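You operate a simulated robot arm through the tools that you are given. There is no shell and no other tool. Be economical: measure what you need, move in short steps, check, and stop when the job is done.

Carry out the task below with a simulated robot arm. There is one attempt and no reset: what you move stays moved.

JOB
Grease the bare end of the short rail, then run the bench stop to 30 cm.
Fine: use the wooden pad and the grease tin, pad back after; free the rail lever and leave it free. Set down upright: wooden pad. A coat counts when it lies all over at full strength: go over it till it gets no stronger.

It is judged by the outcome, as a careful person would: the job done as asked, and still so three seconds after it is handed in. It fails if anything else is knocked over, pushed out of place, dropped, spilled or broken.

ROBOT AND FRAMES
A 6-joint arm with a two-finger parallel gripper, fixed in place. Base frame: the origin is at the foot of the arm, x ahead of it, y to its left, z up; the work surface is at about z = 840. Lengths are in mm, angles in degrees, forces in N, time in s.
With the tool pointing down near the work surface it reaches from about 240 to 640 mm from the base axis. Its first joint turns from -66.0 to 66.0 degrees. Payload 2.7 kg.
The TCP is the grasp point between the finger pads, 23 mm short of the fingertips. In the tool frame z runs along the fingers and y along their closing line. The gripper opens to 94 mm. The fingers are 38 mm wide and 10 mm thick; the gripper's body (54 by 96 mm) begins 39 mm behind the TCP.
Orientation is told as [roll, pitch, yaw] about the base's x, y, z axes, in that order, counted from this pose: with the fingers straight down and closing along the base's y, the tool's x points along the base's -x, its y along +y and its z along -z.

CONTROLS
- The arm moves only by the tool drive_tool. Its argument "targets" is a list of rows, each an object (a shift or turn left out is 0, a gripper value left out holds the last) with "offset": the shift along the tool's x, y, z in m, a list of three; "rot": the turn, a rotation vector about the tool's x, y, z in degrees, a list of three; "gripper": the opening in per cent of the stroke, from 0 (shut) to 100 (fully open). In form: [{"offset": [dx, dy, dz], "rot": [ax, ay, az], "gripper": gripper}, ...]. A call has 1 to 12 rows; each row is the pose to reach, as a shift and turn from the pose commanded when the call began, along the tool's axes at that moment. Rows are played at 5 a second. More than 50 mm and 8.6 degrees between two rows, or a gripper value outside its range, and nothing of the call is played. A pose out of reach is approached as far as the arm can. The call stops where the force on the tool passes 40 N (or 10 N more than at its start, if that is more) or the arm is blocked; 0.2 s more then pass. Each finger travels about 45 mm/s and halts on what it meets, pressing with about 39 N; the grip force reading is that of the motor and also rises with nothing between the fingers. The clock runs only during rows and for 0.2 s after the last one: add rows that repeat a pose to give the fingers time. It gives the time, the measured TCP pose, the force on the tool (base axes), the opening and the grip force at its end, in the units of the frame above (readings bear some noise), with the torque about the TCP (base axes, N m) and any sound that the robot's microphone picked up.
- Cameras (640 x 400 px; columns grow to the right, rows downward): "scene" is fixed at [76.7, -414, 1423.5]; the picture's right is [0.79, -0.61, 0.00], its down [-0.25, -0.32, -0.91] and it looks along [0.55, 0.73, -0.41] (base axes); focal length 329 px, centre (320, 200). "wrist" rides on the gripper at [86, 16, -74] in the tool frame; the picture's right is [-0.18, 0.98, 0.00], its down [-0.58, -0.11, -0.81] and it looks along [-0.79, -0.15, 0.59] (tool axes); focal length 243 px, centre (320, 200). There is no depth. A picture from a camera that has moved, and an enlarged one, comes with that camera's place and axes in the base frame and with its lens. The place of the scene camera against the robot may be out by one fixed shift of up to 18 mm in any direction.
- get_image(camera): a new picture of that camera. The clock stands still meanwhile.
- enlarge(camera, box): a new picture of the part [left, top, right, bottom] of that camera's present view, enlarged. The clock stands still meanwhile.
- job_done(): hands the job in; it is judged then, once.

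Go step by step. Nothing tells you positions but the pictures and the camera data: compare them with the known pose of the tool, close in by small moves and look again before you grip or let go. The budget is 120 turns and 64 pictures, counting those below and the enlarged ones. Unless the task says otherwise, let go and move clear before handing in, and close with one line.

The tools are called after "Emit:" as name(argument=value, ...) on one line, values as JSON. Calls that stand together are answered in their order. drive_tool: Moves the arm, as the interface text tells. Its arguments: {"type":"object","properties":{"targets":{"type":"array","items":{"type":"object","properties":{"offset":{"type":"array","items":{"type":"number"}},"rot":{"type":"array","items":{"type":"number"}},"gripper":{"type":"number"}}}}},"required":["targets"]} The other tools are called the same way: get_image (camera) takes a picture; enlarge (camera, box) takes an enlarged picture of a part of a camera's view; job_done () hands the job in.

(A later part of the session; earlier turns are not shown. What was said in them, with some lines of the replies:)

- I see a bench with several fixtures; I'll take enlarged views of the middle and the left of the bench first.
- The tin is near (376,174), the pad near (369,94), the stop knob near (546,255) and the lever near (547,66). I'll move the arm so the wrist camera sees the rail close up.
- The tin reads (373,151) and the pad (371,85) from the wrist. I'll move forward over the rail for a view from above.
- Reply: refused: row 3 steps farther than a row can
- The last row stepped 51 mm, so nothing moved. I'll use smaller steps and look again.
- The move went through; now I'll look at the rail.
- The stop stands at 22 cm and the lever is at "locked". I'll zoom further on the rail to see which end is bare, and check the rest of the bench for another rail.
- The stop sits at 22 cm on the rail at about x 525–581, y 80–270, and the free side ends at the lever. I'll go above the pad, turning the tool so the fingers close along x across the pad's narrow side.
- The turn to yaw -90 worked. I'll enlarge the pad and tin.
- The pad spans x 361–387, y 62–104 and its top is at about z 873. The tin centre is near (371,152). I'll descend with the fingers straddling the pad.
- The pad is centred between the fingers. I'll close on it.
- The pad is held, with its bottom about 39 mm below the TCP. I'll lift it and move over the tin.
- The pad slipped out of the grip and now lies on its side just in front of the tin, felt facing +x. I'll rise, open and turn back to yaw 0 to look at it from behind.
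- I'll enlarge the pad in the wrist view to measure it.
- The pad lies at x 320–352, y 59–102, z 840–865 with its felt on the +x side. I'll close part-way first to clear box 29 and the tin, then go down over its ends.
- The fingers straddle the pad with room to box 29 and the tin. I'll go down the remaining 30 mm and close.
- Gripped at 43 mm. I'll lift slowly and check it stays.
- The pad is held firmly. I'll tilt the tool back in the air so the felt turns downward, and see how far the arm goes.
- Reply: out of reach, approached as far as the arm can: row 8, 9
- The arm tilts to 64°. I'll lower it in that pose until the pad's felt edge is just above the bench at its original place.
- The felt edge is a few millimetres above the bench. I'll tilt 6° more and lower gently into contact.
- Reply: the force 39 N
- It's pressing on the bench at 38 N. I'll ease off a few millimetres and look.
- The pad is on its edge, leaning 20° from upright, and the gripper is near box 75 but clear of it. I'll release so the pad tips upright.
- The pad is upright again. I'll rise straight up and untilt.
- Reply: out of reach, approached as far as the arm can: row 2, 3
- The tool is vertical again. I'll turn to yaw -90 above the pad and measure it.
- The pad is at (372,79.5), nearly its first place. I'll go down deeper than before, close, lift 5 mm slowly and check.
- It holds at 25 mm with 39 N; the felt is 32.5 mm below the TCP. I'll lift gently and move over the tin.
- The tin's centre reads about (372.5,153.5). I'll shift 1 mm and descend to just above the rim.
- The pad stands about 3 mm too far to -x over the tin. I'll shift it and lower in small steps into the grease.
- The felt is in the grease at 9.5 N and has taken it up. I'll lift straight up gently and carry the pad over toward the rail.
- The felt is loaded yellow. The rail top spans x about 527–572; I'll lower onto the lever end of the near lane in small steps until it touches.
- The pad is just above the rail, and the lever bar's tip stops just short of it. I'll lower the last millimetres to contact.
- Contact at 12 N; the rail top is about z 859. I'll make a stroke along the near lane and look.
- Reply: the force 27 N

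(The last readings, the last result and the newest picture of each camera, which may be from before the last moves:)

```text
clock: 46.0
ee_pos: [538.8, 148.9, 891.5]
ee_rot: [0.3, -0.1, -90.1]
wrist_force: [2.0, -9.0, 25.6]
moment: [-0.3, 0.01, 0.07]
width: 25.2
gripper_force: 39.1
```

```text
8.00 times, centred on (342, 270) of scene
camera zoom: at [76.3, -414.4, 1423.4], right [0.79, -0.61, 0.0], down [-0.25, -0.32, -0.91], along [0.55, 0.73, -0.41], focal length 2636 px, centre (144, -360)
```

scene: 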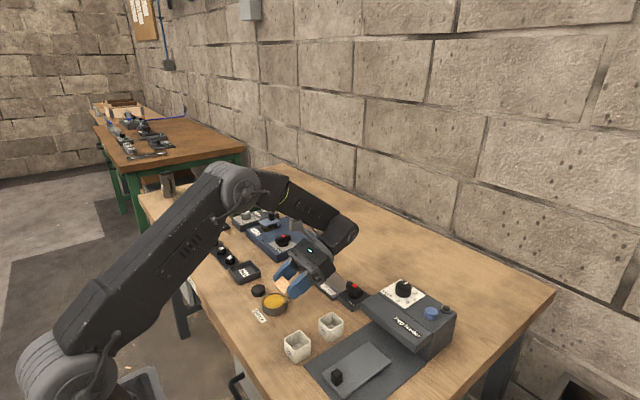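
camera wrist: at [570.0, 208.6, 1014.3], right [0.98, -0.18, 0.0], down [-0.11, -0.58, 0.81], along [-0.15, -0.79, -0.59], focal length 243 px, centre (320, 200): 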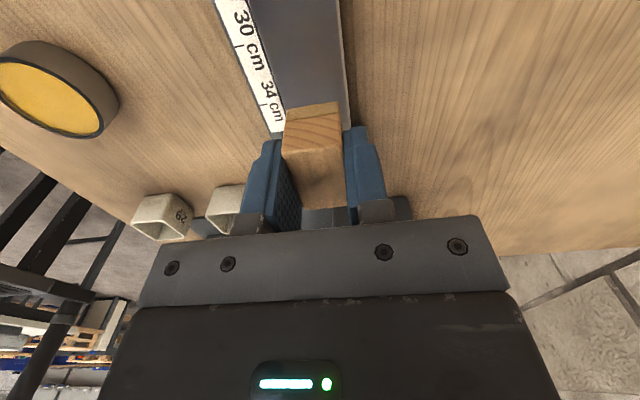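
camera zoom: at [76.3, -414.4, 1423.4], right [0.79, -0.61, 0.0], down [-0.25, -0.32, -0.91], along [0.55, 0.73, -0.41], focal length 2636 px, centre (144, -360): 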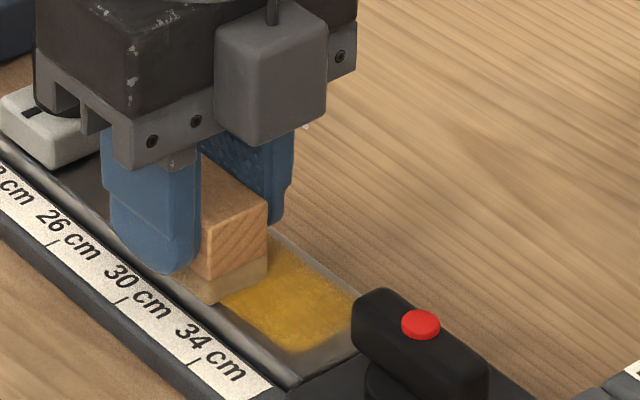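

Grease shows on the rail. I'll lift a little and look from the wrist at how the coat lies against the rail's edges.

Emit:
drive_tool(targets=[{"offset": [0.01, 0, -0.005]}, {"offset": [0.03, 0, -0.03]}, {"offset": [0.05, 0, -0.05]}, {"offset": [0.05, 0, -0.06]}, {"offset": [0.05, 0, -0.06]}])

Emit:
enlarge(camera="scene", box=[302, 245, 382, 295])

Emit:
get_image(camera="wrist")

```text
clock: 47.2
ee_pos: [540.8, 198.0, 949.9]
ee_rot: [0.0, 0.0, -90.0]
wrist_force: [0.8, -1.1, -0.2]
moment: [0.02, 0.01, 0.02]
width: 24.9
gripper_force: 38.6
```

```text
8.00 times, centred on (342, 270) of scene
camera zoom: at [76.7, -414.0, 1423.5], right [0.79, -0.61, 0.0], down [-0.25, -0.32, -0.91], along [0.55, 0.73, -0.41], focal length 2636 px, centre (144, -360)
```

zoom: 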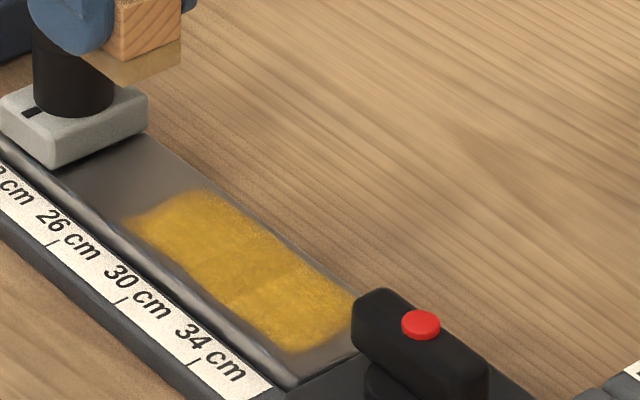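

```text
23 pictures are left
camera wrist: at [555.9, 285.0, 1025.8], right [0.98, -0.18, 0.0], down [-0.11, -0.58, 0.81], along [-0.15, -0.79, -0.59], focal length 243 px, centre (320, 200)
```

wrist: 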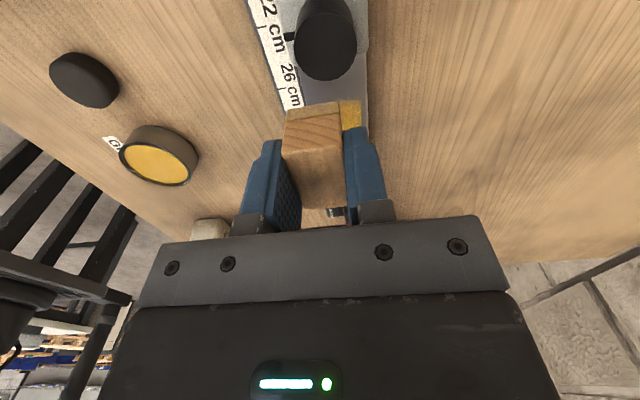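

The coat lies on about x 527–563, y 91–181, thin at the lever end and at the edges. I'll go over the far lane with longer strokes.

Emit:
drive_tool(targets=[{"offset": [-0.014, 0.01, 0.01]}, {"offset": [-0.014, 0.019, 0.03]}, {"offset": [-0.014, 0.019, 0.05]}, {"offset": [-0.014, 0.019, 0.058]}, {"offset": [-0.014, 0.019, 0.06]}, {"offset": [-0.03, 0.019, 0.06]}, {"offset": [-0.045, 0.019, 0.06]}, {"offset": [-0.06, 0.019, 0.06]}, {"offset": [-0.075, 0.019, 0.06]}, {"offset": [-0.088, 0.019, 0.06]}, {"offset": [-0.096, 0.019, 0.06]}, {"offset": [-0.096, 0.019, 0.06]}])

Emit:
drive_tool(targets=[{"offset": [0.015, 0, 0]}, {"offset": [0.03, 0, 0]}, {"offset": [0.045, 0, 0]}, {"offset": [0.06, 0, 0]}, {"offset": [0.075, 0, 0]}, {"offset": [0.083, 0, 0]}, {"offset": [0.083, -0.007, 0]}, {"offset": [0.068, -0.008, 0]}, {"offset": [0.053, -0.008, 0]}, {"offset": [0.038, -0.008, 0]}, {"offset": [0.023, -0.008, 0]}, {"offset": [0.008, -0.008, 0]}])

Emit:
drive_tool(targets=[{"offset": [-0.008, 0, 0]}, {"offset": [-0.008, 0, 0]}, {"offset": [-0.008, -0.012, 0]}, {"offset": [-0.008, -0.012, 0]}, {"offset": [0.007, -0.012, 0]}, {"offset": [0.022, -0.012, 0]}, {"offset": [0.037, -0.012, 0]}, {"offset": [0.052, -0.012, 0]}, {"offset": [0.067, -0.012, 0]}, {"offset": [0.075, -0.012, 0]}, {"offset": [0.075, -0.012, -0.04]}, {"offset": [0.095, -0.012, -0.06]}])

Emit:
enlarge(camera="scene", box=[302, 245, 382, 295])

```text
clock: 49.8
ee_pos: [559.9, 103.6, 889.8]
ee_rot: [0.2, 0.1, -90.0]
wrist_force: [-0.2, 9.7, 23.2]
moment: [0.22, 0.07, 0.0]
width: 24.9
gripper_force: 38.4
```

```text
clock: 52.4
ee_pos: [551.2, 110.7, 889.8]
ee_rot: [0.1, 0.0, -89.9]
wrist_force: [-0.9, 6.7, 17.3]
moment: [0.19, 0.02, -0.04]
width: 25.4
gripper_force: 39.1
```

```text
clock: 55.0
ee_pos: [536.4, 204.7, 947.9]
ee_rot: [-0.1, -0.1, -90.0]
wrist_force: [-0.1, 0.4, -0.8]
moment: [-0.01, -0.01, 0.03]
width: 25.2
gripper_force: 38.9
```

```text
8.00 times, centred on (342, 270) of scene
camera zoom: at [76.7, -414.1, 1423.5], right [0.79, -0.61, 0.0], down [-0.25, -0.32, -0.91], along [0.55, 0.73, -0.41], focal length 2636 px, centre (144, -360)
```

zoom: 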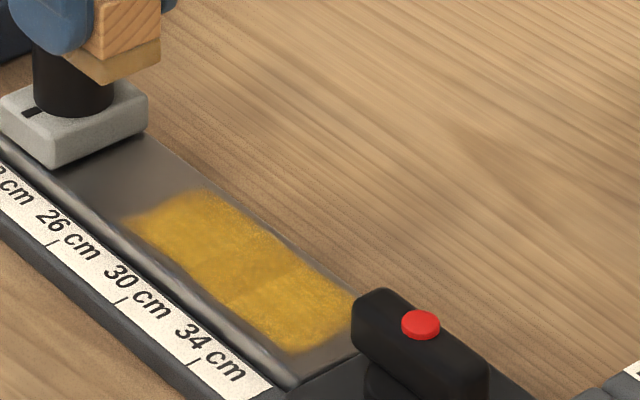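

The coat keeps the same outline, so that's the bare zone, and it got a bit stronger. I'll re-dip later if needed; first I'll go over all the lanes again and compare.

Emit:
drive_tool(targets=[{"offset": [-0.02, 0, 0.02]}, {"offset": [-0.04, 0, 0.045]}, {"offset": [-0.04, 0, 0.057]}, {"offset": [-0.04, 0, 0.06]}, {"offset": [-0.055, 0, 0.06]}, {"offset": [-0.07, 0, 0.06]}, {"offset": [-0.085, 0, 0.06]}, {"offset": [-0.1, 0, 0.06]}, {"offset": [-0.1, 0.012, 0.06]}, {"offset": [-0.085, 0.012, 0.06]}, {"offset": [-0.07, 0.012, 0.06]}, {"offset": [-0.055, 0.012, 0.06]}])

Emit:
drive_tool(targets=[{"offset": [0.015, 0, 0]}, {"offset": [0.015, 0.01, 0]}, {"offset": [0, 0.01, 0]}, {"offset": [-0.015, 0.01, 0]}, {"offset": [-0.03, 0.01, 0]}, {"offset": [-0.045, 0.01, 0]}, {"offset": [-0.045, 0.002, 0]}, {"offset": [-0.03, 0.002, 0]}, {"offset": [-0.015, 0.002, 0]}, {"offset": [0, 0.002, 0]}, {"offset": [0.015, 0.002, 0]}, {"offset": [0.015, -0.006, 0]}])

Emit:
drive_tool(targets=[{"offset": [-0.015, 0, 0]}, {"offset": [-0.03, 0, 0]}, {"offset": [-0.045, 0, 0]}, {"offset": [-0.06, 0, 0]}, {"offset": [-0.06, -0.006, 0]}, {"offset": [-0.045, -0.006, 0]}, {"offset": [-0.03, -0.006, 0]}, {"offset": [-0.015, -0.006, 0]}, {"offset": [0, -0.006, 0]}, {"offset": [0, -0.006, -0.02]}, {"offset": [0.02, -0.006, -0.06]}, {"offset": [0.04, -0.006, -0.06]}])

Emit:
enlarge(camera="scene", box=[302, 245, 382, 295])

```text
clock: 57.6
ee_pos: [549.8, 150.3, 889.9]
ee_rot: [0.0, 0.0, -90.0]
wrist_force: [0.2, -2.3, 5.2]
moment: [-0.03, -0.03, -0.04]
width: 25.3
gripper_force: 38.7
```

```text
clock: 60.2
ee_pos: [545.1, 166.4, 888.3]
ee_rot: [0.0, 0.0, -89.9]
wrist_force: [1.8, 0.0, 4.9]
moment: [0.0, -0.02, 0.02]
width: 25.1
gripper_force: 38.7
```

```text
clock: 62.8
ee_pos: [537.2, 203.7, 949.3]
ee_rot: [0.0, 0.1, -89.9]
wrist_force: [0.0, -0.2, -0.1]
moment: [0.01, 0.01, 0.01]
width: 24.9
gripper_force: 39.0
```

```text
8.00 times, centred on (342, 270) of scene
camera zoom: at [76.7, -414.1, 1423.5], right [0.79, -0.61, 0.0], down [-0.25, -0.32, -0.91], along [0.55, 0.73, -0.41], focal length 2636 px, centre (144, -360)
```

zoom: 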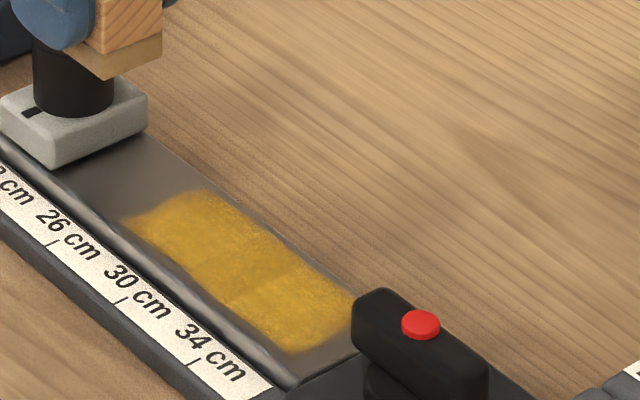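

The coat is slightly stronger, and the felt looks drier. I'll re-dip the pad in the tin once to make sure of full strength.

Emit:
drive_tool(targets=[{"offset": [-0.005, -0.02, 0]}, {"offset": [-0.012, -0.045, 0]}, {"offset": [-0.02, -0.07, 0]}, {"offset": [-0.028, -0.095, 0]}, {"offset": [-0.036, -0.12, 0]}, {"offset": [-0.044, -0.145, 0]}, {"offset": [-0.05, -0.16, 0]}, {"offset": [-0.05, -0.163, 0]}, {"offset": [-0.05, -0.163, 0.015]}, {"offset": [-0.05, -0.163, 0.03]}, {"offset": [-0.05, -0.163, 0.042]}, {"offset": [-0.05, -0.163, 0.042]}])

Emit:
enlarge(camera="scene", box=[240, 270, 304, 310])

```text
clock: 65.4
ee_pos: [374.6, 155.0, 905.0]
ee_rot: [0.1, 0.0, -90.0]
wrist_force: [0.4, -0.3, -0.1]
moment: [-0.01, 0.02, -0.01]
width: 25.3
gripper_force: 39.8
```

```text
10.00 times, centred on (272, 290) of scene
camera zoom: at [76.7, -414.0, 1423.5], right [0.79, -0.61, 0.0], down [-0.25, -0.32, -0.91], along [0.55, 0.73, -0.41], focal length 3294 px, centre (800, -700)
```

zoom: 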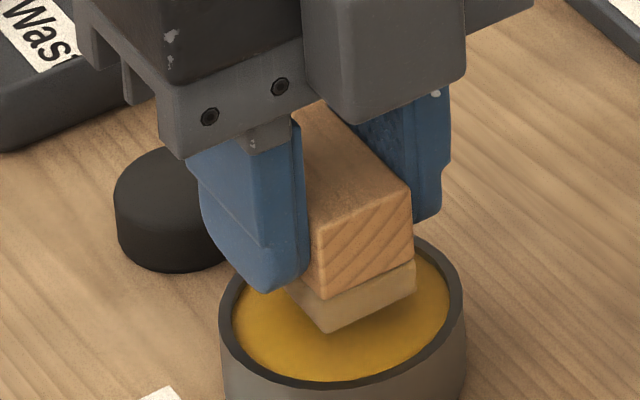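

Aligned as before; I'll lower into the grease.

Emit:
drive_tool(targets=[{"offset": [-0.001, 0.001, 0.004]}, {"offset": [-0.001, 0.001, 0.008]}, {"offset": [-0.001, 0.001, 0.011]}, {"offset": [-0.001, 0.001, 0.0125]}, {"offset": [-0.001, 0.001, 0.0135]}, {"offset": [-0.001, 0.001, 0.0135]}])

```text
clock: 66.8
ee_pos: [377.3, 154.2, 892.8]
ee_rot: [0.1, 0.0, -90.0]
wrist_force: [-1.1, -0.6, 9.3]
moment: [-0.02, 0.05, -0.01]
width: 25.1
gripper_force: 39.7
```

Loaded again. I'll lift and return to the rail, then stroke all the lanes.

Emit:
drive_tool(targets=[{"offset": [0, 0, -0.006]}, {"offset": [0, 0, -0.016]}, {"offset": [0, 0, -0.03]}, {"offset": [0, 0, -0.045]}, {"offset": [0, 0.02, -0.05]}, {"offset": [0.002, 0.045, -0.05]}, {"offset": [0.004, 0.07, -0.05]}, {"offset": [0.006, 0.095, -0.05]}, {"offset": [0.008, 0.12, -0.05]}, {"offset": [0.01, 0.145, -0.05]}, {"offset": [0.011, 0.162, -0.05]}, {"offset": [0.011, 0.162, -0.05]}])

Emit:
drive_tool(targets=[{"offset": [0, 0, 0.02]}, {"offset": [0, 0, 0.04]}, {"offset": [0, 0, 0.05]}, {"offset": [0, 0, 0.0535]}, {"offset": [0, 0, 0.055]}, {"offset": [-0.015, 0, 0.055]}, {"offset": [-0.03, 0, 0.055]}, {"offset": [-0.045, 0, 0.055]}, {"offset": [-0.06, 0, 0.055]}, {"offset": [-0.06, 0.01, 0.055]}, {"offset": [-0.045, 0.01, 0.055]}, {"offset": [-0.03, 0.01, 0.055]}])

Emit:
drive_tool(targets=[{"offset": [0.015, 0, 0]}, {"offset": [0.03, 0, 0]}, {"offset": [0.03, 0.01, 0]}, {"offset": [0.015, 0.01, 0]}, {"offset": [0, 0.01, 0]}, {"offset": [-0.015, 0.01, 0]}, {"offset": [-0.03, 0.01, 0]}, {"offset": [-0.03, 0.005, 0]}, {"offset": [-0.015, 0.005, 0]}, {"offset": [0, 0.005, 0]}, {"offset": [0.015, 0.005, 0]}, {"offset": [0.03, 0.005, 0]}])

Emit:
drive_tool(targets=[{"offset": [0, -0.008, 0]}, {"offset": [-0.015, -0.008, 0]}, {"offset": [-0.03, -0.008, 0]}, {"offset": [-0.045, -0.008, 0]}, {"offset": [-0.06, -0.008, 0]}, {"offset": [-0.06, -0.015, 0]}, {"offset": [-0.045, -0.015, 0]}, {"offset": [-0.03, -0.015, 0]}, {"offset": [-0.015, -0.015, 0]}, {"offset": [0, -0.015, -0.0]}, {"offset": [0.02, -0.015, -0.04]}, {"offset": [0.04, -0.015, -0.06]}])

Emit:
enlarge(camera="scene", box=[302, 245, 382, 295])

```text
clock: 69.4
ee_pos: [538.9, 165.3, 941.2]
ee_rot: [0.0, -0.1, -90.1]
wrist_force: [-0.1, 0.0, -1.0]
moment: [0.02, 0.02, -0.03]
width: 25.1
gripper_force: 38.8
```

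```text
clock: 72.0
ee_pos: [548.6, 135.8, 888.1]
ee_rot: [0.2, 0.0, -90.1]
wrist_force: [0.3, -6.8, 19.6]
moment: [-0.23, 0.02, 0.03]
width: 25.1
gripper_force: 39.3
```

```text
clock: 74.6
ee_pos: [553.8, 166.9, 889.3]
ee_rot: [0.1, 0.0, -90.0]
wrist_force: [1.2, -7.9, 21.4]
moment: [-0.23, 0.03, 0.05]
width: 25.1
gripper_force: 38.7
```

```text
clock: 77.2
ee_pos: [536.5, 206.7, 947.4]
ee_rot: [-0.1, 0.0, -89.9]
wrist_force: [0.0, 0.1, 0.2]
moment: [0.01, -0.01, -0.01]
width: 25.1
gripper_force: 39.0
```

```text
8.00 times, centred on (342, 270) of scene
camera zoom: at [76.7, -414.0, 1423.5], right [0.79, -0.61, 0.0], down [-0.25, -0.32, -0.91], along [0.55, 0.73, -0.41], focal length 2636 px, centre (144, -360)
```

zoom: 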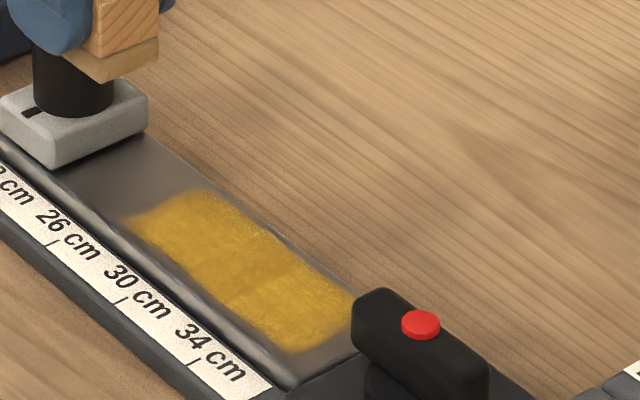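

The coat no longer changes, so it is at full strength. I'll bring the pad back to its place and lower it.

Emit:
drive_tool(targets=[{"offset": [-0.01, -0.015, 0]}, {"offset": [-0.024, -0.032, 0]}, {"offset": [-0.038, -0.05, 0]}, {"offset": [-0.052, -0.068, 0]}, {"offset": [-0.066, -0.087, 0]}, {"offset": [-0.08, -0.105, 0]}, {"offset": [-0.094, -0.123, 0]}, {"offset": [-0.108, -0.141, 0]}, {"offset": [-0.12, -0.157, 0]}, {"offset": [-0.1238, -0.1636, 0]}, {"offset": [-0.1238, -0.1636, 0.025]}, {"offset": [-0.1238, -0.1636, 0.045]}])

Emit:
drive_tool(targets=[{"offset": [0, 0, 0.015]}, {"offset": [0, 0, 0.024]}, {"offset": [0, 0, 0.028]}, {"offset": [0, 0, 0.03]}, {"offset": [0, 0, 0.0315]}, {"offset": [0, 0, 0.0325]}])

Emit:
enlarge(camera="scene", box=[254, 275, 350, 335])

```text
clock: 79.8
ee_pos: [373.8, 80.3, 901.8]
ee_rot: [0.0, 0.1, -90.0]
wrist_force: [0.5, 0.6, -0.6]
moment: [0.01, -0.05, -0.03]
width: 25.1
gripper_force: 39.1
```

```text
clock: 81.2
ee_pos: [374.1, 80.0, 871.2]
ee_rot: [0.2, 0.2, -90.0]
wrist_force: [-1.1, 0.4, 17.4]
moment: [-0.03, 0.14, -0.03]
width: 25.3
gripper_force: 39.1
```

```text
6.67 times, centred on (302, 305) of scene
camera zoom: at [76.5, -414.1, 1423.5], right [0.79, -0.61, 0.0], down [-0.25, -0.32, -0.91], along [0.55, 0.73, -0.41], focal length 2196 px, centre (440, -500)
```

zoom: 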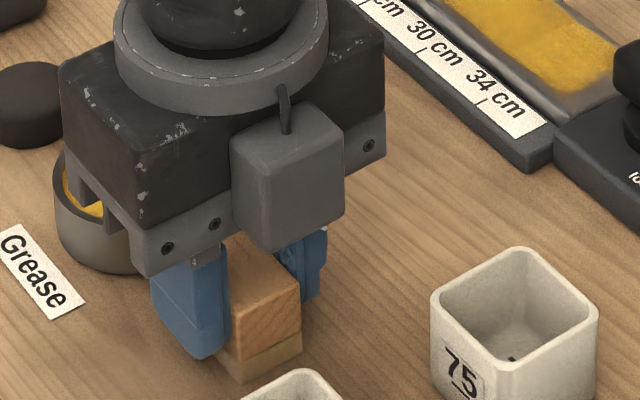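

The pad stands on the bench at its place. I'll ease off, open slowly and rise.

Emit:
drive_tool(targets=[{"offset": [0, 0, -0.0015]}, {"offset": [0, 0, -0.0015], "gripper": 30}, {"offset": [0, 0, -0.0015], "gripper": 35}, {"offset": [0, 0, -0.0015], "gripper": 45}, {"offset": [0, 0, -0.0015], "gripper": 55}, {"offset": [0, 0, -0.0015], "gripper": 55}, {"offset": [0, 0, -0.015]}, {"offset": [0, 0, -0.04]}, {"offset": [0, 0, -0.07]}, {"offset": [0, 0, -0.11]}, {"offset": [0, 0, -0.11]}])

Emit:
get_image(camera="wrist")

```text
clock: 83.6
ee_pos: [372.5, 80.4, 979.7]
ee_rot: [0.0, 0.0, -90.0]
wrist_force: [0.9, 0.4, -0.4]
moment: [-0.01, 0.01, 0.0]
width: 51.8
gripper_force: 0.1
```

```text
17 pictures are left
camera wrist: at [388.6, 167.7, 1056.4], right [0.98, -0.18, 0.0], down [-0.11, -0.58, 0.81], along [-0.15, -0.79, -0.59], focal length 243 px, centre (320, 200)
```

wrist: 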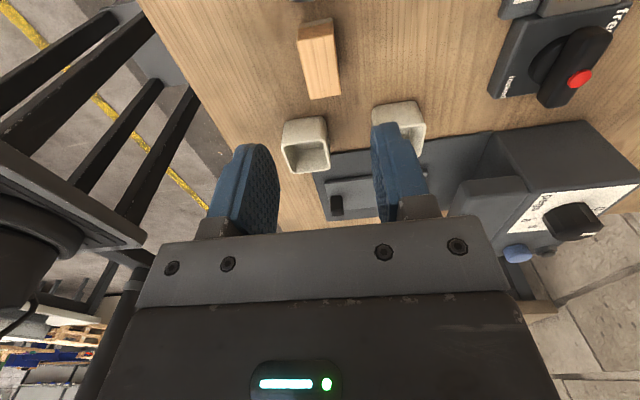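

The pad stands upright at its place. Next I'll go over the lever to look at it.

Emit:
drive_tool(targets=[{"offset": [0, 0.04, 0]}, {"offset": [0, 0.08, 0]}, {"offset": [0, 0.12, 0]}, {"offset": [0, 0.155, 0]}, {"offset": [-0.005, 0.174, 0], "gripper": 100}, {"offset": [-0.005, 0.174, 0], "gripper": 100}, {"offset": [-0.005, 0.174, 0], "gripper": 100}])

Emit:
enlarge(camera="wrist", box=[220, 30, 412, 150])

```text
clock: 85.2
ee_pos: [546.9, 74.7, 979.1]
ee_rot: [0.0, 0.0, -90.0]
wrist_force: [0.4, 0.4, -0.9]
moment: [0.0, 0.03, 0.0]
width: 94.0
gripper_force: 0.1
```

```text
3.33 times, centred on (316, 90) of wrist
camera zoom: at [562.5, 161.0, 1055.0], right [0.98, -0.18, 0.0], down [-0.11, -0.58, 0.81], along [-0.15, -0.79, -0.59], focal length 809 px, centre (333, 567)
```

zoom: 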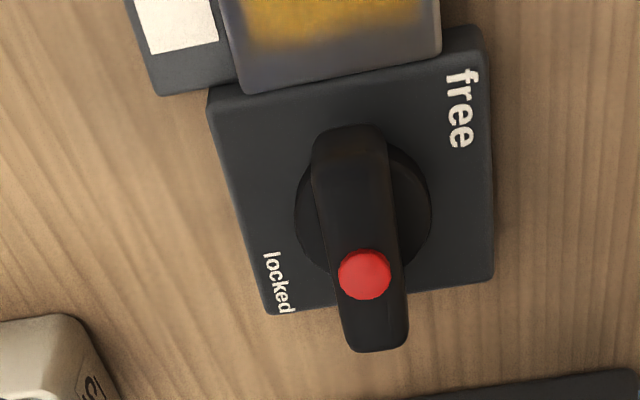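

The lever bar lies along y from about y 28 to 83 at x≈549.5, top z≈888, with its pivot near (549.5,55). I'll come down over it with the fingers astride.

Emit:
drive_tool(targets=[{"offset": [-0.0197, 0.0026, 0], "gripper": 50}, {"offset": [-0.0197, 0.0026, 0.03], "gripper": 50}, {"offset": [-0.0197, 0.0026, 0.055], "gripper": 50}, {"offset": [-0.0197, 0.0026, 0.07], "gripper": 50}, {"offset": [-0.0197, 0.0026, 0.07], "gripper": 50}])

Emit:
get_image(camera="wrist")

Emit:
enlarge(camera="scene", box=[305, 250, 401, 310])

```text
clock: 86.4
ee_pos: [551.8, 56.2, 910.6]
ee_rot: [0.0, 0.1, -90.0]
wrist_force: [0.1, 1.1, -0.8]
moment: [0.0, 0.0, -0.02]
width: 46.6
gripper_force: 0.1
```

```text
15 pictures are left
camera wrist: at [566.2, 142.5, 985.6], right [0.98, -0.18, 0.0], down [-0.11, -0.58, 0.81], along [-0.15, -0.79, -0.59], focal length 243 px, centre (320, 200)
```

wrist: 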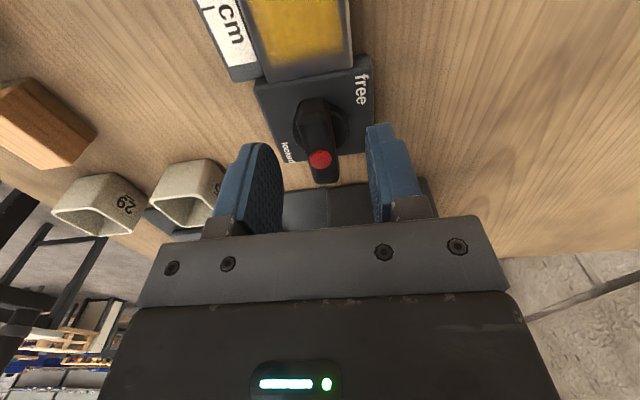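

```text
6.67 times, centred on (353, 280) of scene
camera zoom: at [76.7, -414.0, 1423.5], right [0.79, -0.61, 0.0], down [-0.25, -0.32, -0.91], along [0.55, 0.73, -0.41], focal length 2196 px, centre (100, -333)
```

zoom: 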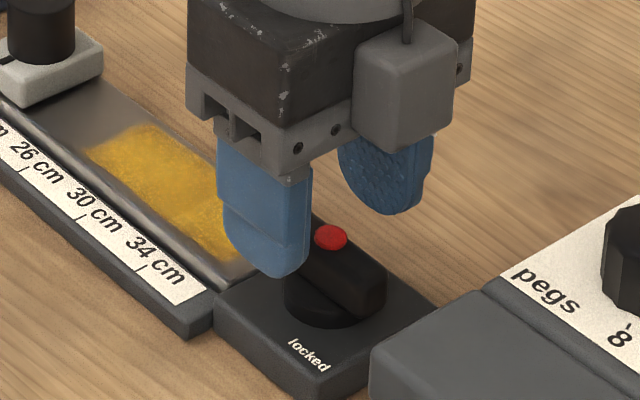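

The bar is between the fingers. I'll shift about 2 mm, go down to z≈896 and close on it.

Emit:
drive_tool(targets=[{"offset": [-0.002, -0.001, 0.005]}, {"offset": [-0.002, -0.001, 0.01]}, {"offset": [-0.002, -0.001, 0.014]}, {"offset": [-0.002, -0.001, 0.014]}, {"offset": [-0.002, -0.001, 0.014], "gripper": 30}, {"offset": [-0.002, -0.001, 0.014], "gripper": 20}, {"offset": [-0.002, -0.001, 0.014], "gripper": 8}, {"offset": [-0.002, -0.001, 0.014], "gripper": 8}])

```text
clock: 88.2
ee_pos: [549.8, 53.4, 896.2]
ee_rot: [0.1, -0.1, -90.1]
wrist_force: [4.9, -0.1, -2.7]
moment: [-0.01, -0.08, -0.02]
width: 16.7
gripper_force: 44.8
```

The bar is gripped at 16.7 mm. I'll turn it a first 24° counter-clockwise from above.

Emit:
drive_tool(targets=[{"rot": [0, 0, -6]}, {"rot": [0, 0, -12]}, {"rot": [0, 0, -18]}, {"rot": [0, 0, -24]}])

```text
clock: 89.2
ee_pos: [547.4, 54.5, 896.6]
ee_rot: [-0.3, 0.0, -65.8]
wrist_force: [-9.7, -10.7, -6.4]
moment: [-0.72, -0.56, -0.05]
width: 16.9
gripper_force: 45.2
```

It turns with little torque about the axis. I'll continue.

Emit:
drive_tool(targets=[{"rot": [0, 0, -6]}, {"rot": [0, 0, -12]}, {"rot": [0, 0, -18]}, {"rot": [0, 0, -24]}])

Emit:
enlarge(camera="scene", box=[305, 250, 401, 310])

```text
clock: 90.2
ee_pos: [547.2, 53.3, 897.4]
ee_rot: [-0.4, 0.3, -42.0]
wrist_force: [-28.3, -22.1, 0.8]
moment: [-0.98, -0.8, -0.15]
width: 16.9
gripper_force: 45.0
```

```text
6.67 times, centred on (353, 280) of scene
camera zoom: at [75.9, -414.6, 1423.4], right [0.79, -0.61, 0.0], down [-0.25, -0.32, -0.91], along [0.56, 0.73, -0.41], focal length 2196 px, centre (100, -333)
```

zoom: 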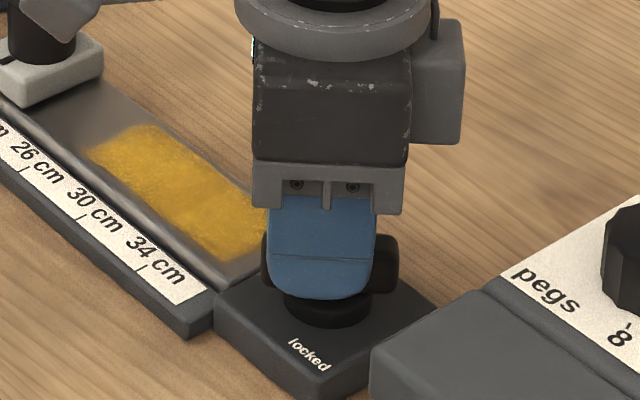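

The lever has turned about 48°, with a side load showing the pivot lies a few mm to (-x,-y). I'll relieve that load and keep turning.

Emit:
drive_tool(targets=[{"offset": [0.0003, -0.002, 0]}, {"offset": [0.0006, -0.0039, 0]}, {"offset": [0.0006, -0.0039, 0], "rot": [0, 0, -6]}, {"offset": [0.0006, -0.0039, 0], "rot": [0, 0, -12]}, {"offset": [0.0006, -0.0039, 0], "rot": [0, 0, -18]}])

```text
clock: 91.4
ee_pos: [545.6, 52.3, 897.2]
ee_rot: [-0.1, 0.2, -23.9]
wrist_force: [-12.1, -13.6, -5.1]
moment: [0.17, 1.01, -0.08]
width: 17.0
gripper_force: 45.3
```

I'll relieve a little more and turn on toward 90°.

Emit:
drive_tool(targets=[{"offset": [0.0007, -0.0022, 0]}, {"offset": [0.0007, -0.0022, 0], "rot": [0, 0, -6]}, {"offset": [0.0007, -0.0022, 0], "rot": [0, 0, -12]}, {"offset": [0.0007, -0.0022, 0], "rot": [0, 0, -18]}, {"offset": [0.0007, -0.0022, 0], "rot": [0, 0, -24]}])

Emit:
enlarge(camera="scene", box=[305, 250, 401, 310])

```text
clock: 92.6
ee_pos: [545.2, 50.9, 896.0]
ee_rot: [-0.1, -0.1, 0.0]
wrist_force: [10.7, -7.1, -26.8]
moment: [-0.09, -1.32, -0.13]
width: 16.9
gripper_force: 44.9
```

```text
6.67 times, centred on (353, 280) of scene
camera zoom: at [77.4, -414.2, 1423.4], right [0.79, -0.61, 0.0], down [-0.25, -0.32, -0.91], along [0.55, 0.73, -0.41], focal length 2196 px, centre (100, -333)
```

zoom: 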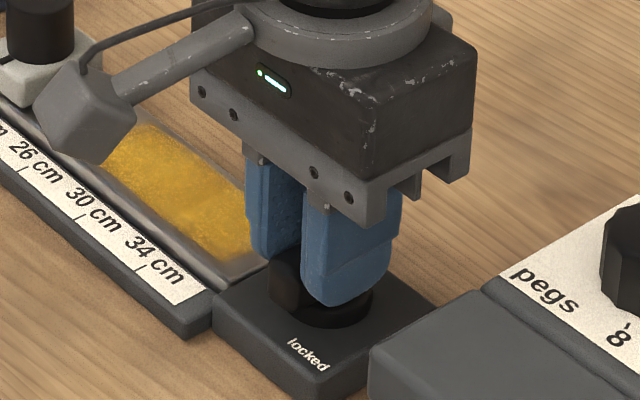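

The bar has turned about 90° and now lies along x. I'll let go, rise and look at it.

Emit:
drive_tool(targets=[{"gripper": 22}, {"gripper": 30}, {"gripper": 45}, {"gripper": 50}, {"offset": [0, 0, -0.02]}, {"offset": [0, 0, -0.05]}, {"offset": [0.015, 0, -0.08]}, {"offset": [0.015, 0, -0.08]}])

Emit:
enlarge(camera="wrist", box=[220, 30, 412, 150])

```text
clock: 94.4
ee_pos: [528.8, 51.6, 979.5]
ee_rot: [0.0, 0.0, -0.1]
wrist_force: [0.2, -0.8, -0.9]
moment: [-0.01, 0.01, -0.01]
width: 47.1
gripper_force: 0.0
```

```text
3.33 times, centred on (316, 90) of wrist
camera zoom: at [441.2, 67.0, 1054.9], right [0.18, 0.98, 0.0], down [0.58, -0.11, 0.81], along [0.79, -0.15, -0.59], focal length 809 px, centre (333, 567)
```

zoom: 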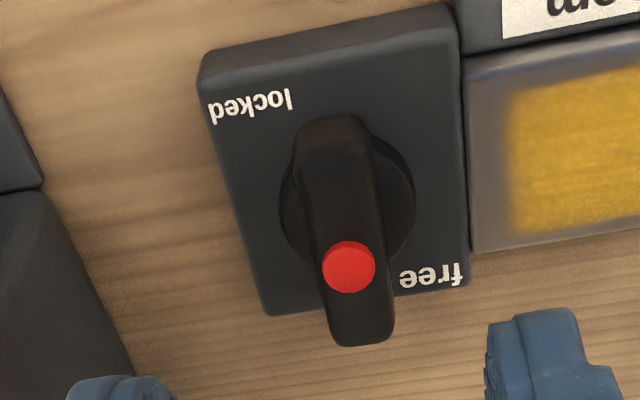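

The pointer now stands at "free". Next I'll move over to the stop and look at its knob.

Emit:
drive_tool(targets=[{"offset": [0, 0.04, 0], "gripper": 60}, {"offset": [0, 0.085, 0], "gripper": 60}, {"offset": [0, 0.13, 0], "gripper": 60}, {"offset": [0, 0.17, 0], "gripper": 60}, {"offset": [0, 0.184, 0], "gripper": 60}, {"offset": [0, 0.184, 0], "gripper": 60}])

Emit:
enlarge(camera="wrist", box=[220, 30, 412, 150])

```text
clock: 95.8
ee_pos: [530.5, 235.5, 977.1]
ee_rot: [0.0, 0.1, 0.0]
wrist_force: [1.2, -0.4, -1.0]
moment: [0.0, 0.0, 0.04]
width: 56.4
gripper_force: 0.2
```

```text
3.33 times, centred on (316, 90) of wrist
camera zoom: at [443.7, 251.6, 1053.6], right [0.18, 0.98, 0.0], down [0.58, -0.11, 0.81], along [0.79, -0.15, -0.59], focal length 809 px, centre (333, 567)
```

zoom: 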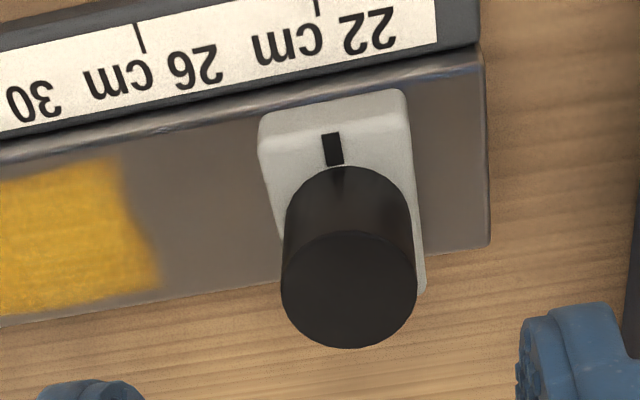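

The knob is at (550,235.5), 30 mm across, top z≈898; the index stands at 22 cm and 4 cm on the scale is 40 mm, so the stop must travel 80 mm to -y. I'll come down and grip the knob.

Emit:
drive_tool(targets=[{"offset": [-0.0195, 0, 0.01]}, {"offset": [-0.0195, 0, 0.04]}, {"offset": [-0.0195, 0, 0.065]}, {"offset": [-0.0195, 0, 0.077]}, {"offset": [-0.0195, 0, 0.077]}, {"offset": [-0.0195, 0, 0.077], "gripper": 45}, {"offset": [-0.0195, 0, 0.077], "gripper": 35}, {"offset": [-0.0195, 0, 0.077], "gripper": 22}, {"offset": [-0.0195, 0, 0.077], "gripper": 22}])

Emit:
enlarge(camera="scene", box=[280, 230, 376, 290])

```text
clock: 97.8
ee_pos: [549.3, 234.0, 900.0]
ee_rot: [0.0, -0.1, 0.0]
wrist_force: [-2.1, -4.6, -0.5]
moment: [0.37, 0.07, 0.04]
width: 29.6
gripper_force: 45.0
```

```text
6.67 times, centred on (328, 260) of scene
camera zoom: at [76.7, -414.2, 1423.5], right [0.79, -0.61, 0.0], down [-0.25, -0.32, -0.91], along [0.55, 0.73, -0.41], focal length 2196 px, centre (267, -200)
```

zoom: 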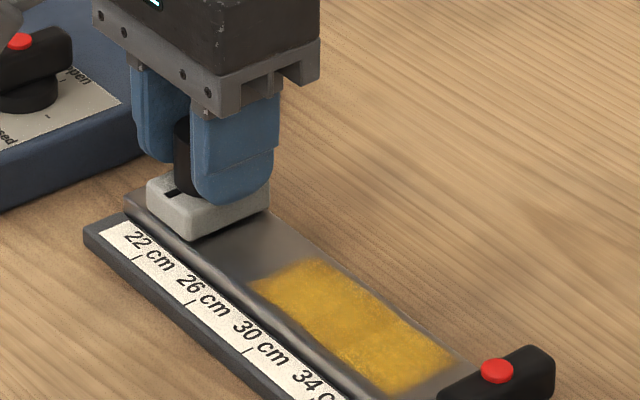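

The knob is gripped. I'll slide the stop 20 mm and check the force.

Emit:
drive_tool(targets=[{"offset": [0, -0.005, 0]}, {"offset": [0, -0.01, 0]}, {"offset": [0, -0.015, 0]}, {"offset": [0, -0.02, 0]}])

```text
clock: 98.8
ee_pos: [549.5, 215.7, 900.0]
ee_rot: [0.0, -0.1, 0.0]
wrist_force: [-3.7, 1.7, 11.8]
moment: [-0.49, 0.31, -0.09]
width: 29.6
gripper_force: 45.0
```

It slides freely. I'll go on another 57 mm and then look at the index.

Emit:
drive_tool(targets=[{"offset": [0, -0.008, 0]}, {"offset": [0, -0.016, 0]}, {"offset": [0, -0.024, 0]}, {"offset": [0, -0.032, 0]}, {"offset": [0, -0.04, 0]}, {"offset": [0, -0.048, 0]}, {"offset": [0, -0.054, 0]}, {"offset": [0, -0.057, 0]}, {"offset": [0, -0.057, 0]}])

Emit:
enlarge(camera="wrist", box=[240, 60, 400, 160])

Emit:
enlarge(camera="scene", box=[300, 250, 364, 290])

```text
clock: 100.8
ee_pos: [548.5, 157.2, 899.2]
ee_rot: [0.0, 0.0, 0.1]
wrist_force: [-23.4, -0.9, 26.2]
moment: [0.32, -0.36, 0.21]
width: 29.7
gripper_force: 45.2
```

```text
4.00 times, centred on (320, 110) of wrist
camera zoom: at [461.6, 174.3, 976.2], right [0.18, 0.98, 0.0], down [0.58, -0.11, 0.81], along [0.79, -0.15, -0.59], focal length 970 px, centre (320, 560)
```

zoom: 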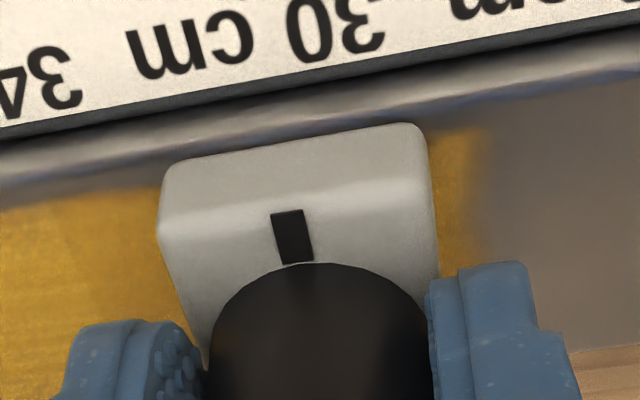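

```text
10.00 times, centred on (332, 270) of scene
camera zoom: at [75.6, -414.2, 1423.5], right [0.79, -0.61, 0.0], down [-0.25, -0.32, -0.91], along [0.56, 0.73, -0.41], focal length 3294 px, centre (200, -500)
```

zoom: 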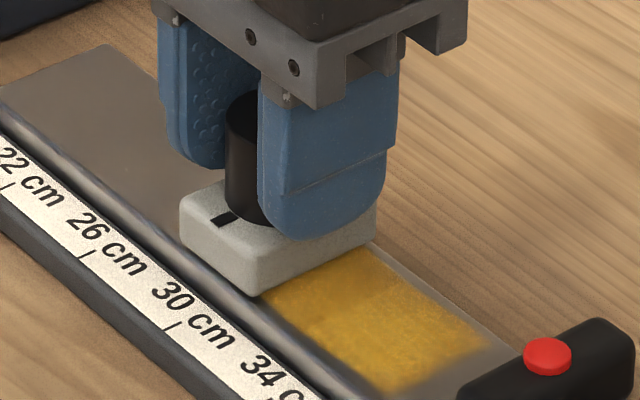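

The stop has moved 76.8 mm; I'll go another 2.6 mm, then let go and rise to check the index from above.

Emit:
drive_tool(targets=[{"offset": [0, -0.0014, 0]}, {"offset": [0, -0.0026, 0]}, {"offset": [0, -0.0026, 0]}, {"offset": [0, -0.0026, 0]}])

Emit:
drive_tool(targets=[{"gripper": 35}, {"gripper": 45}, {"gripper": 58}, {"gripper": 58}, {"offset": [0, 0, -0.02]}, {"offset": [0, 0, -0.05]}, {"offset": [0.0195, 0, -0.077]}, {"offset": [0.0195, 0, -0.077]}])

Emit:
enlarge(camera="wrist", box=[220, 0, 412, 120])

```text
clock: 101.8
ee_pos: [547.7, 154.5, 900.7]
ee_rot: [0.0, 0.0, 0.0]
wrist_force: [-17.0, -0.7, 22.1]
moment: [0.51, 0.6, -0.04]
width: 29.5
gripper_force: 44.6
```

```text
clock: 103.6
ee_pos: [529.8, 155.2, 977.4]
ee_rot: [0.0, 0.0, -0.1]
wrist_force: [0.0, 0.5, -0.7]
moment: [0.01, 0.02, -0.01]
width: 54.5
gripper_force: 0.0
```

```text
3.33 times, centred on (316, 60) of wrist
camera zoom: at [442.9, 171.1, 1053.8], right [0.18, 0.98, 0.0], down [0.58, -0.11, 0.81], along [0.79, -0.15, -0.59], focal length 809 px, centre (333, 667)
```

zoom: 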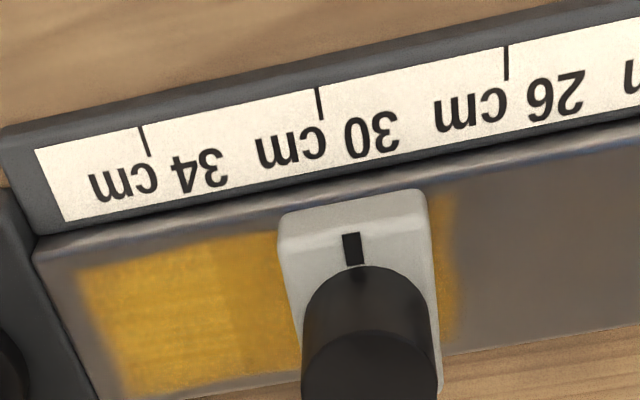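

The index reads about 3.2 mm short of 30 cm (y 158.7 against the tick at 155.5). I'll grip the knob again, centred on it, and move it on by 3.3 mm.

Emit:
drive_tool(targets=[{"offset": [-0.0195, 0.0035, 0.01]}, {"offset": [-0.0195, 0.0035, 0.04]}, {"offset": [-0.0195, 0.0035, 0.065]}, {"offset": [-0.0195, 0.0035, 0.077]}, {"offset": [-0.0195, 0.0035, 0.077]}, {"offset": [-0.0195, 0.0035, 0.077], "gripper": 45}, {"offset": [-0.0195, 0.0035, 0.077], "gripper": 35}, {"offset": [-0.0195, 0.0035, 0.077], "gripper": 22}, {"offset": [-0.0195, 0.0035, 0.077], "gripper": 22}])

Emit:
drive_tool(targets=[{"offset": [0, -0.0012, 0]}, {"offset": [0, -0.0024, 0]}, {"offset": [0, -0.0033, 0]}, {"offset": [0, -0.0033, 0]}, {"offset": [0, -0.0033, 0]}])

Emit:
drive_tool(targets=[{"gripper": 35}, {"gripper": 45}, {"gripper": 58}, {"gripper": 58}, {"offset": [0, 0, -0.02]}, {"offset": [0, 0, -0.05]}, {"offset": [0.0195, 0, -0.077]}, {"offset": [0.0195, 0, -0.077]}])

Emit:
enlarge(camera="wrist", box=[220, 0, 412, 120])

```text
clock: 105.6
ee_pos: [550.5, 157.6, 898.9]
ee_rot: [0.0, 0.0, -0.1]
wrist_force: [0.7, 0.4, -1.9]
moment: [0.38, -0.12, 0.05]
width: 29.6
gripper_force: 44.9
```

```text
clock: 106.8
ee_pos: [548.8, 155.0, 899.3]
ee_rot: [-0.1, -0.2, 0.0]
wrist_force: [14.9, 0.1, -6.7]
moment: [-0.48, -0.56, -0.05]
width: 29.1
gripper_force: 44.7
```

```text
clock: 108.6
ee_pos: [527.8, 157.2, 976.8]
ee_rot: [0.1, 0.0, -0.1]
wrist_force: [0.3, 0.3, -0.2]
moment: [0.01, 0.01, -0.02]
width: 54.6
gripper_force: 0.0
```

```text
3.33 times, centred on (316, 60) of wrist
camera zoom: at [440.7, 173.6, 1053.2], right [0.18, 0.98, 0.0], down [0.58, -0.11, 0.81], along [0.79, -0.15, -0.59], focal length 809 px, centre (333, 667)
```

zoom: 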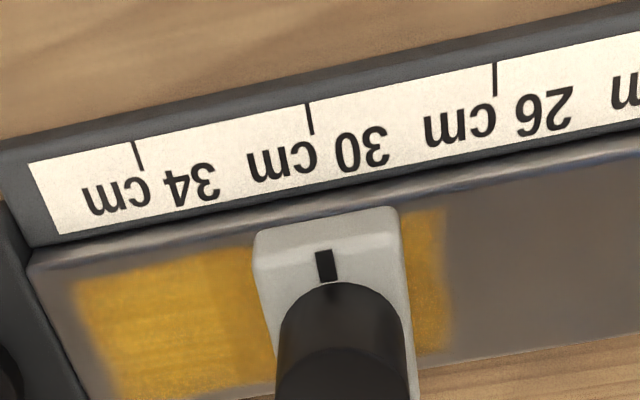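

The index now stands within about 1 mm of 30 cm and the lever is at free. I'll rise clear and take a last look at the bench.

Emit:
drive_tool(targets=[{"offset": [0.03, 0, -0.03]}, {"offset": [0.06, 0, -0.06]}, {"offset": [0.1, 0, -0.09]}, {"offset": [0.13, 0, -0.12]}, {"offset": [0.13, 0, -0.12]}])

Emit:
enlarge(camera="scene", box=[240, 230, 400, 330])

```text
clock: 109.8
ee_pos: [398.6, 155.1, 1098.7]
ee_rot: [0.0, 0.0, 0.1]
wrist_force: [0.0, 0.2, 0.4]
moment: [0.01, 0.03, 0.0]
width: 54.8
gripper_force: 0.1
```

```text
4.00 times, centred on (320, 280) of scene
camera zoom: at [76.7, -414.0, 1423.5], right [0.79, -0.61, 0.0], down [-0.25, -0.32, -0.91], along [0.55, 0.73, -0.41], focal length 1318 px, centre (320, -120)
```

zoom: 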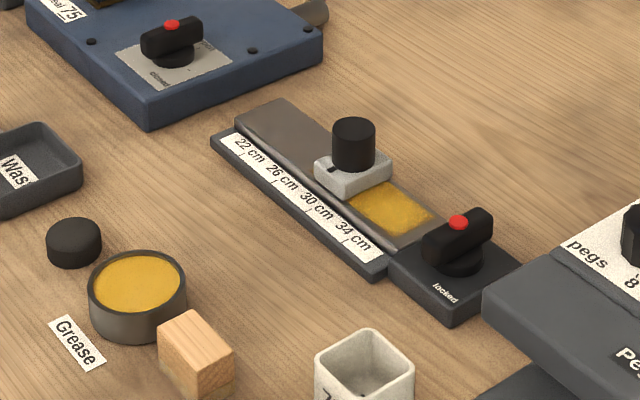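

Everything stands as asked: the rail end is coated, the stop is at 30 cm, the lever is free and the pad is upright in its place. I'm handing it in.

Emit:
job_done()

```text
The job is handed in.
```

I greased the bare end of the rail until the coat got no stronger and ran the stop to 30 cm (within about 1 mm). The lever is left free and the pad is back upright in its place, though it slipped from the gripper once early on and I had to right it.
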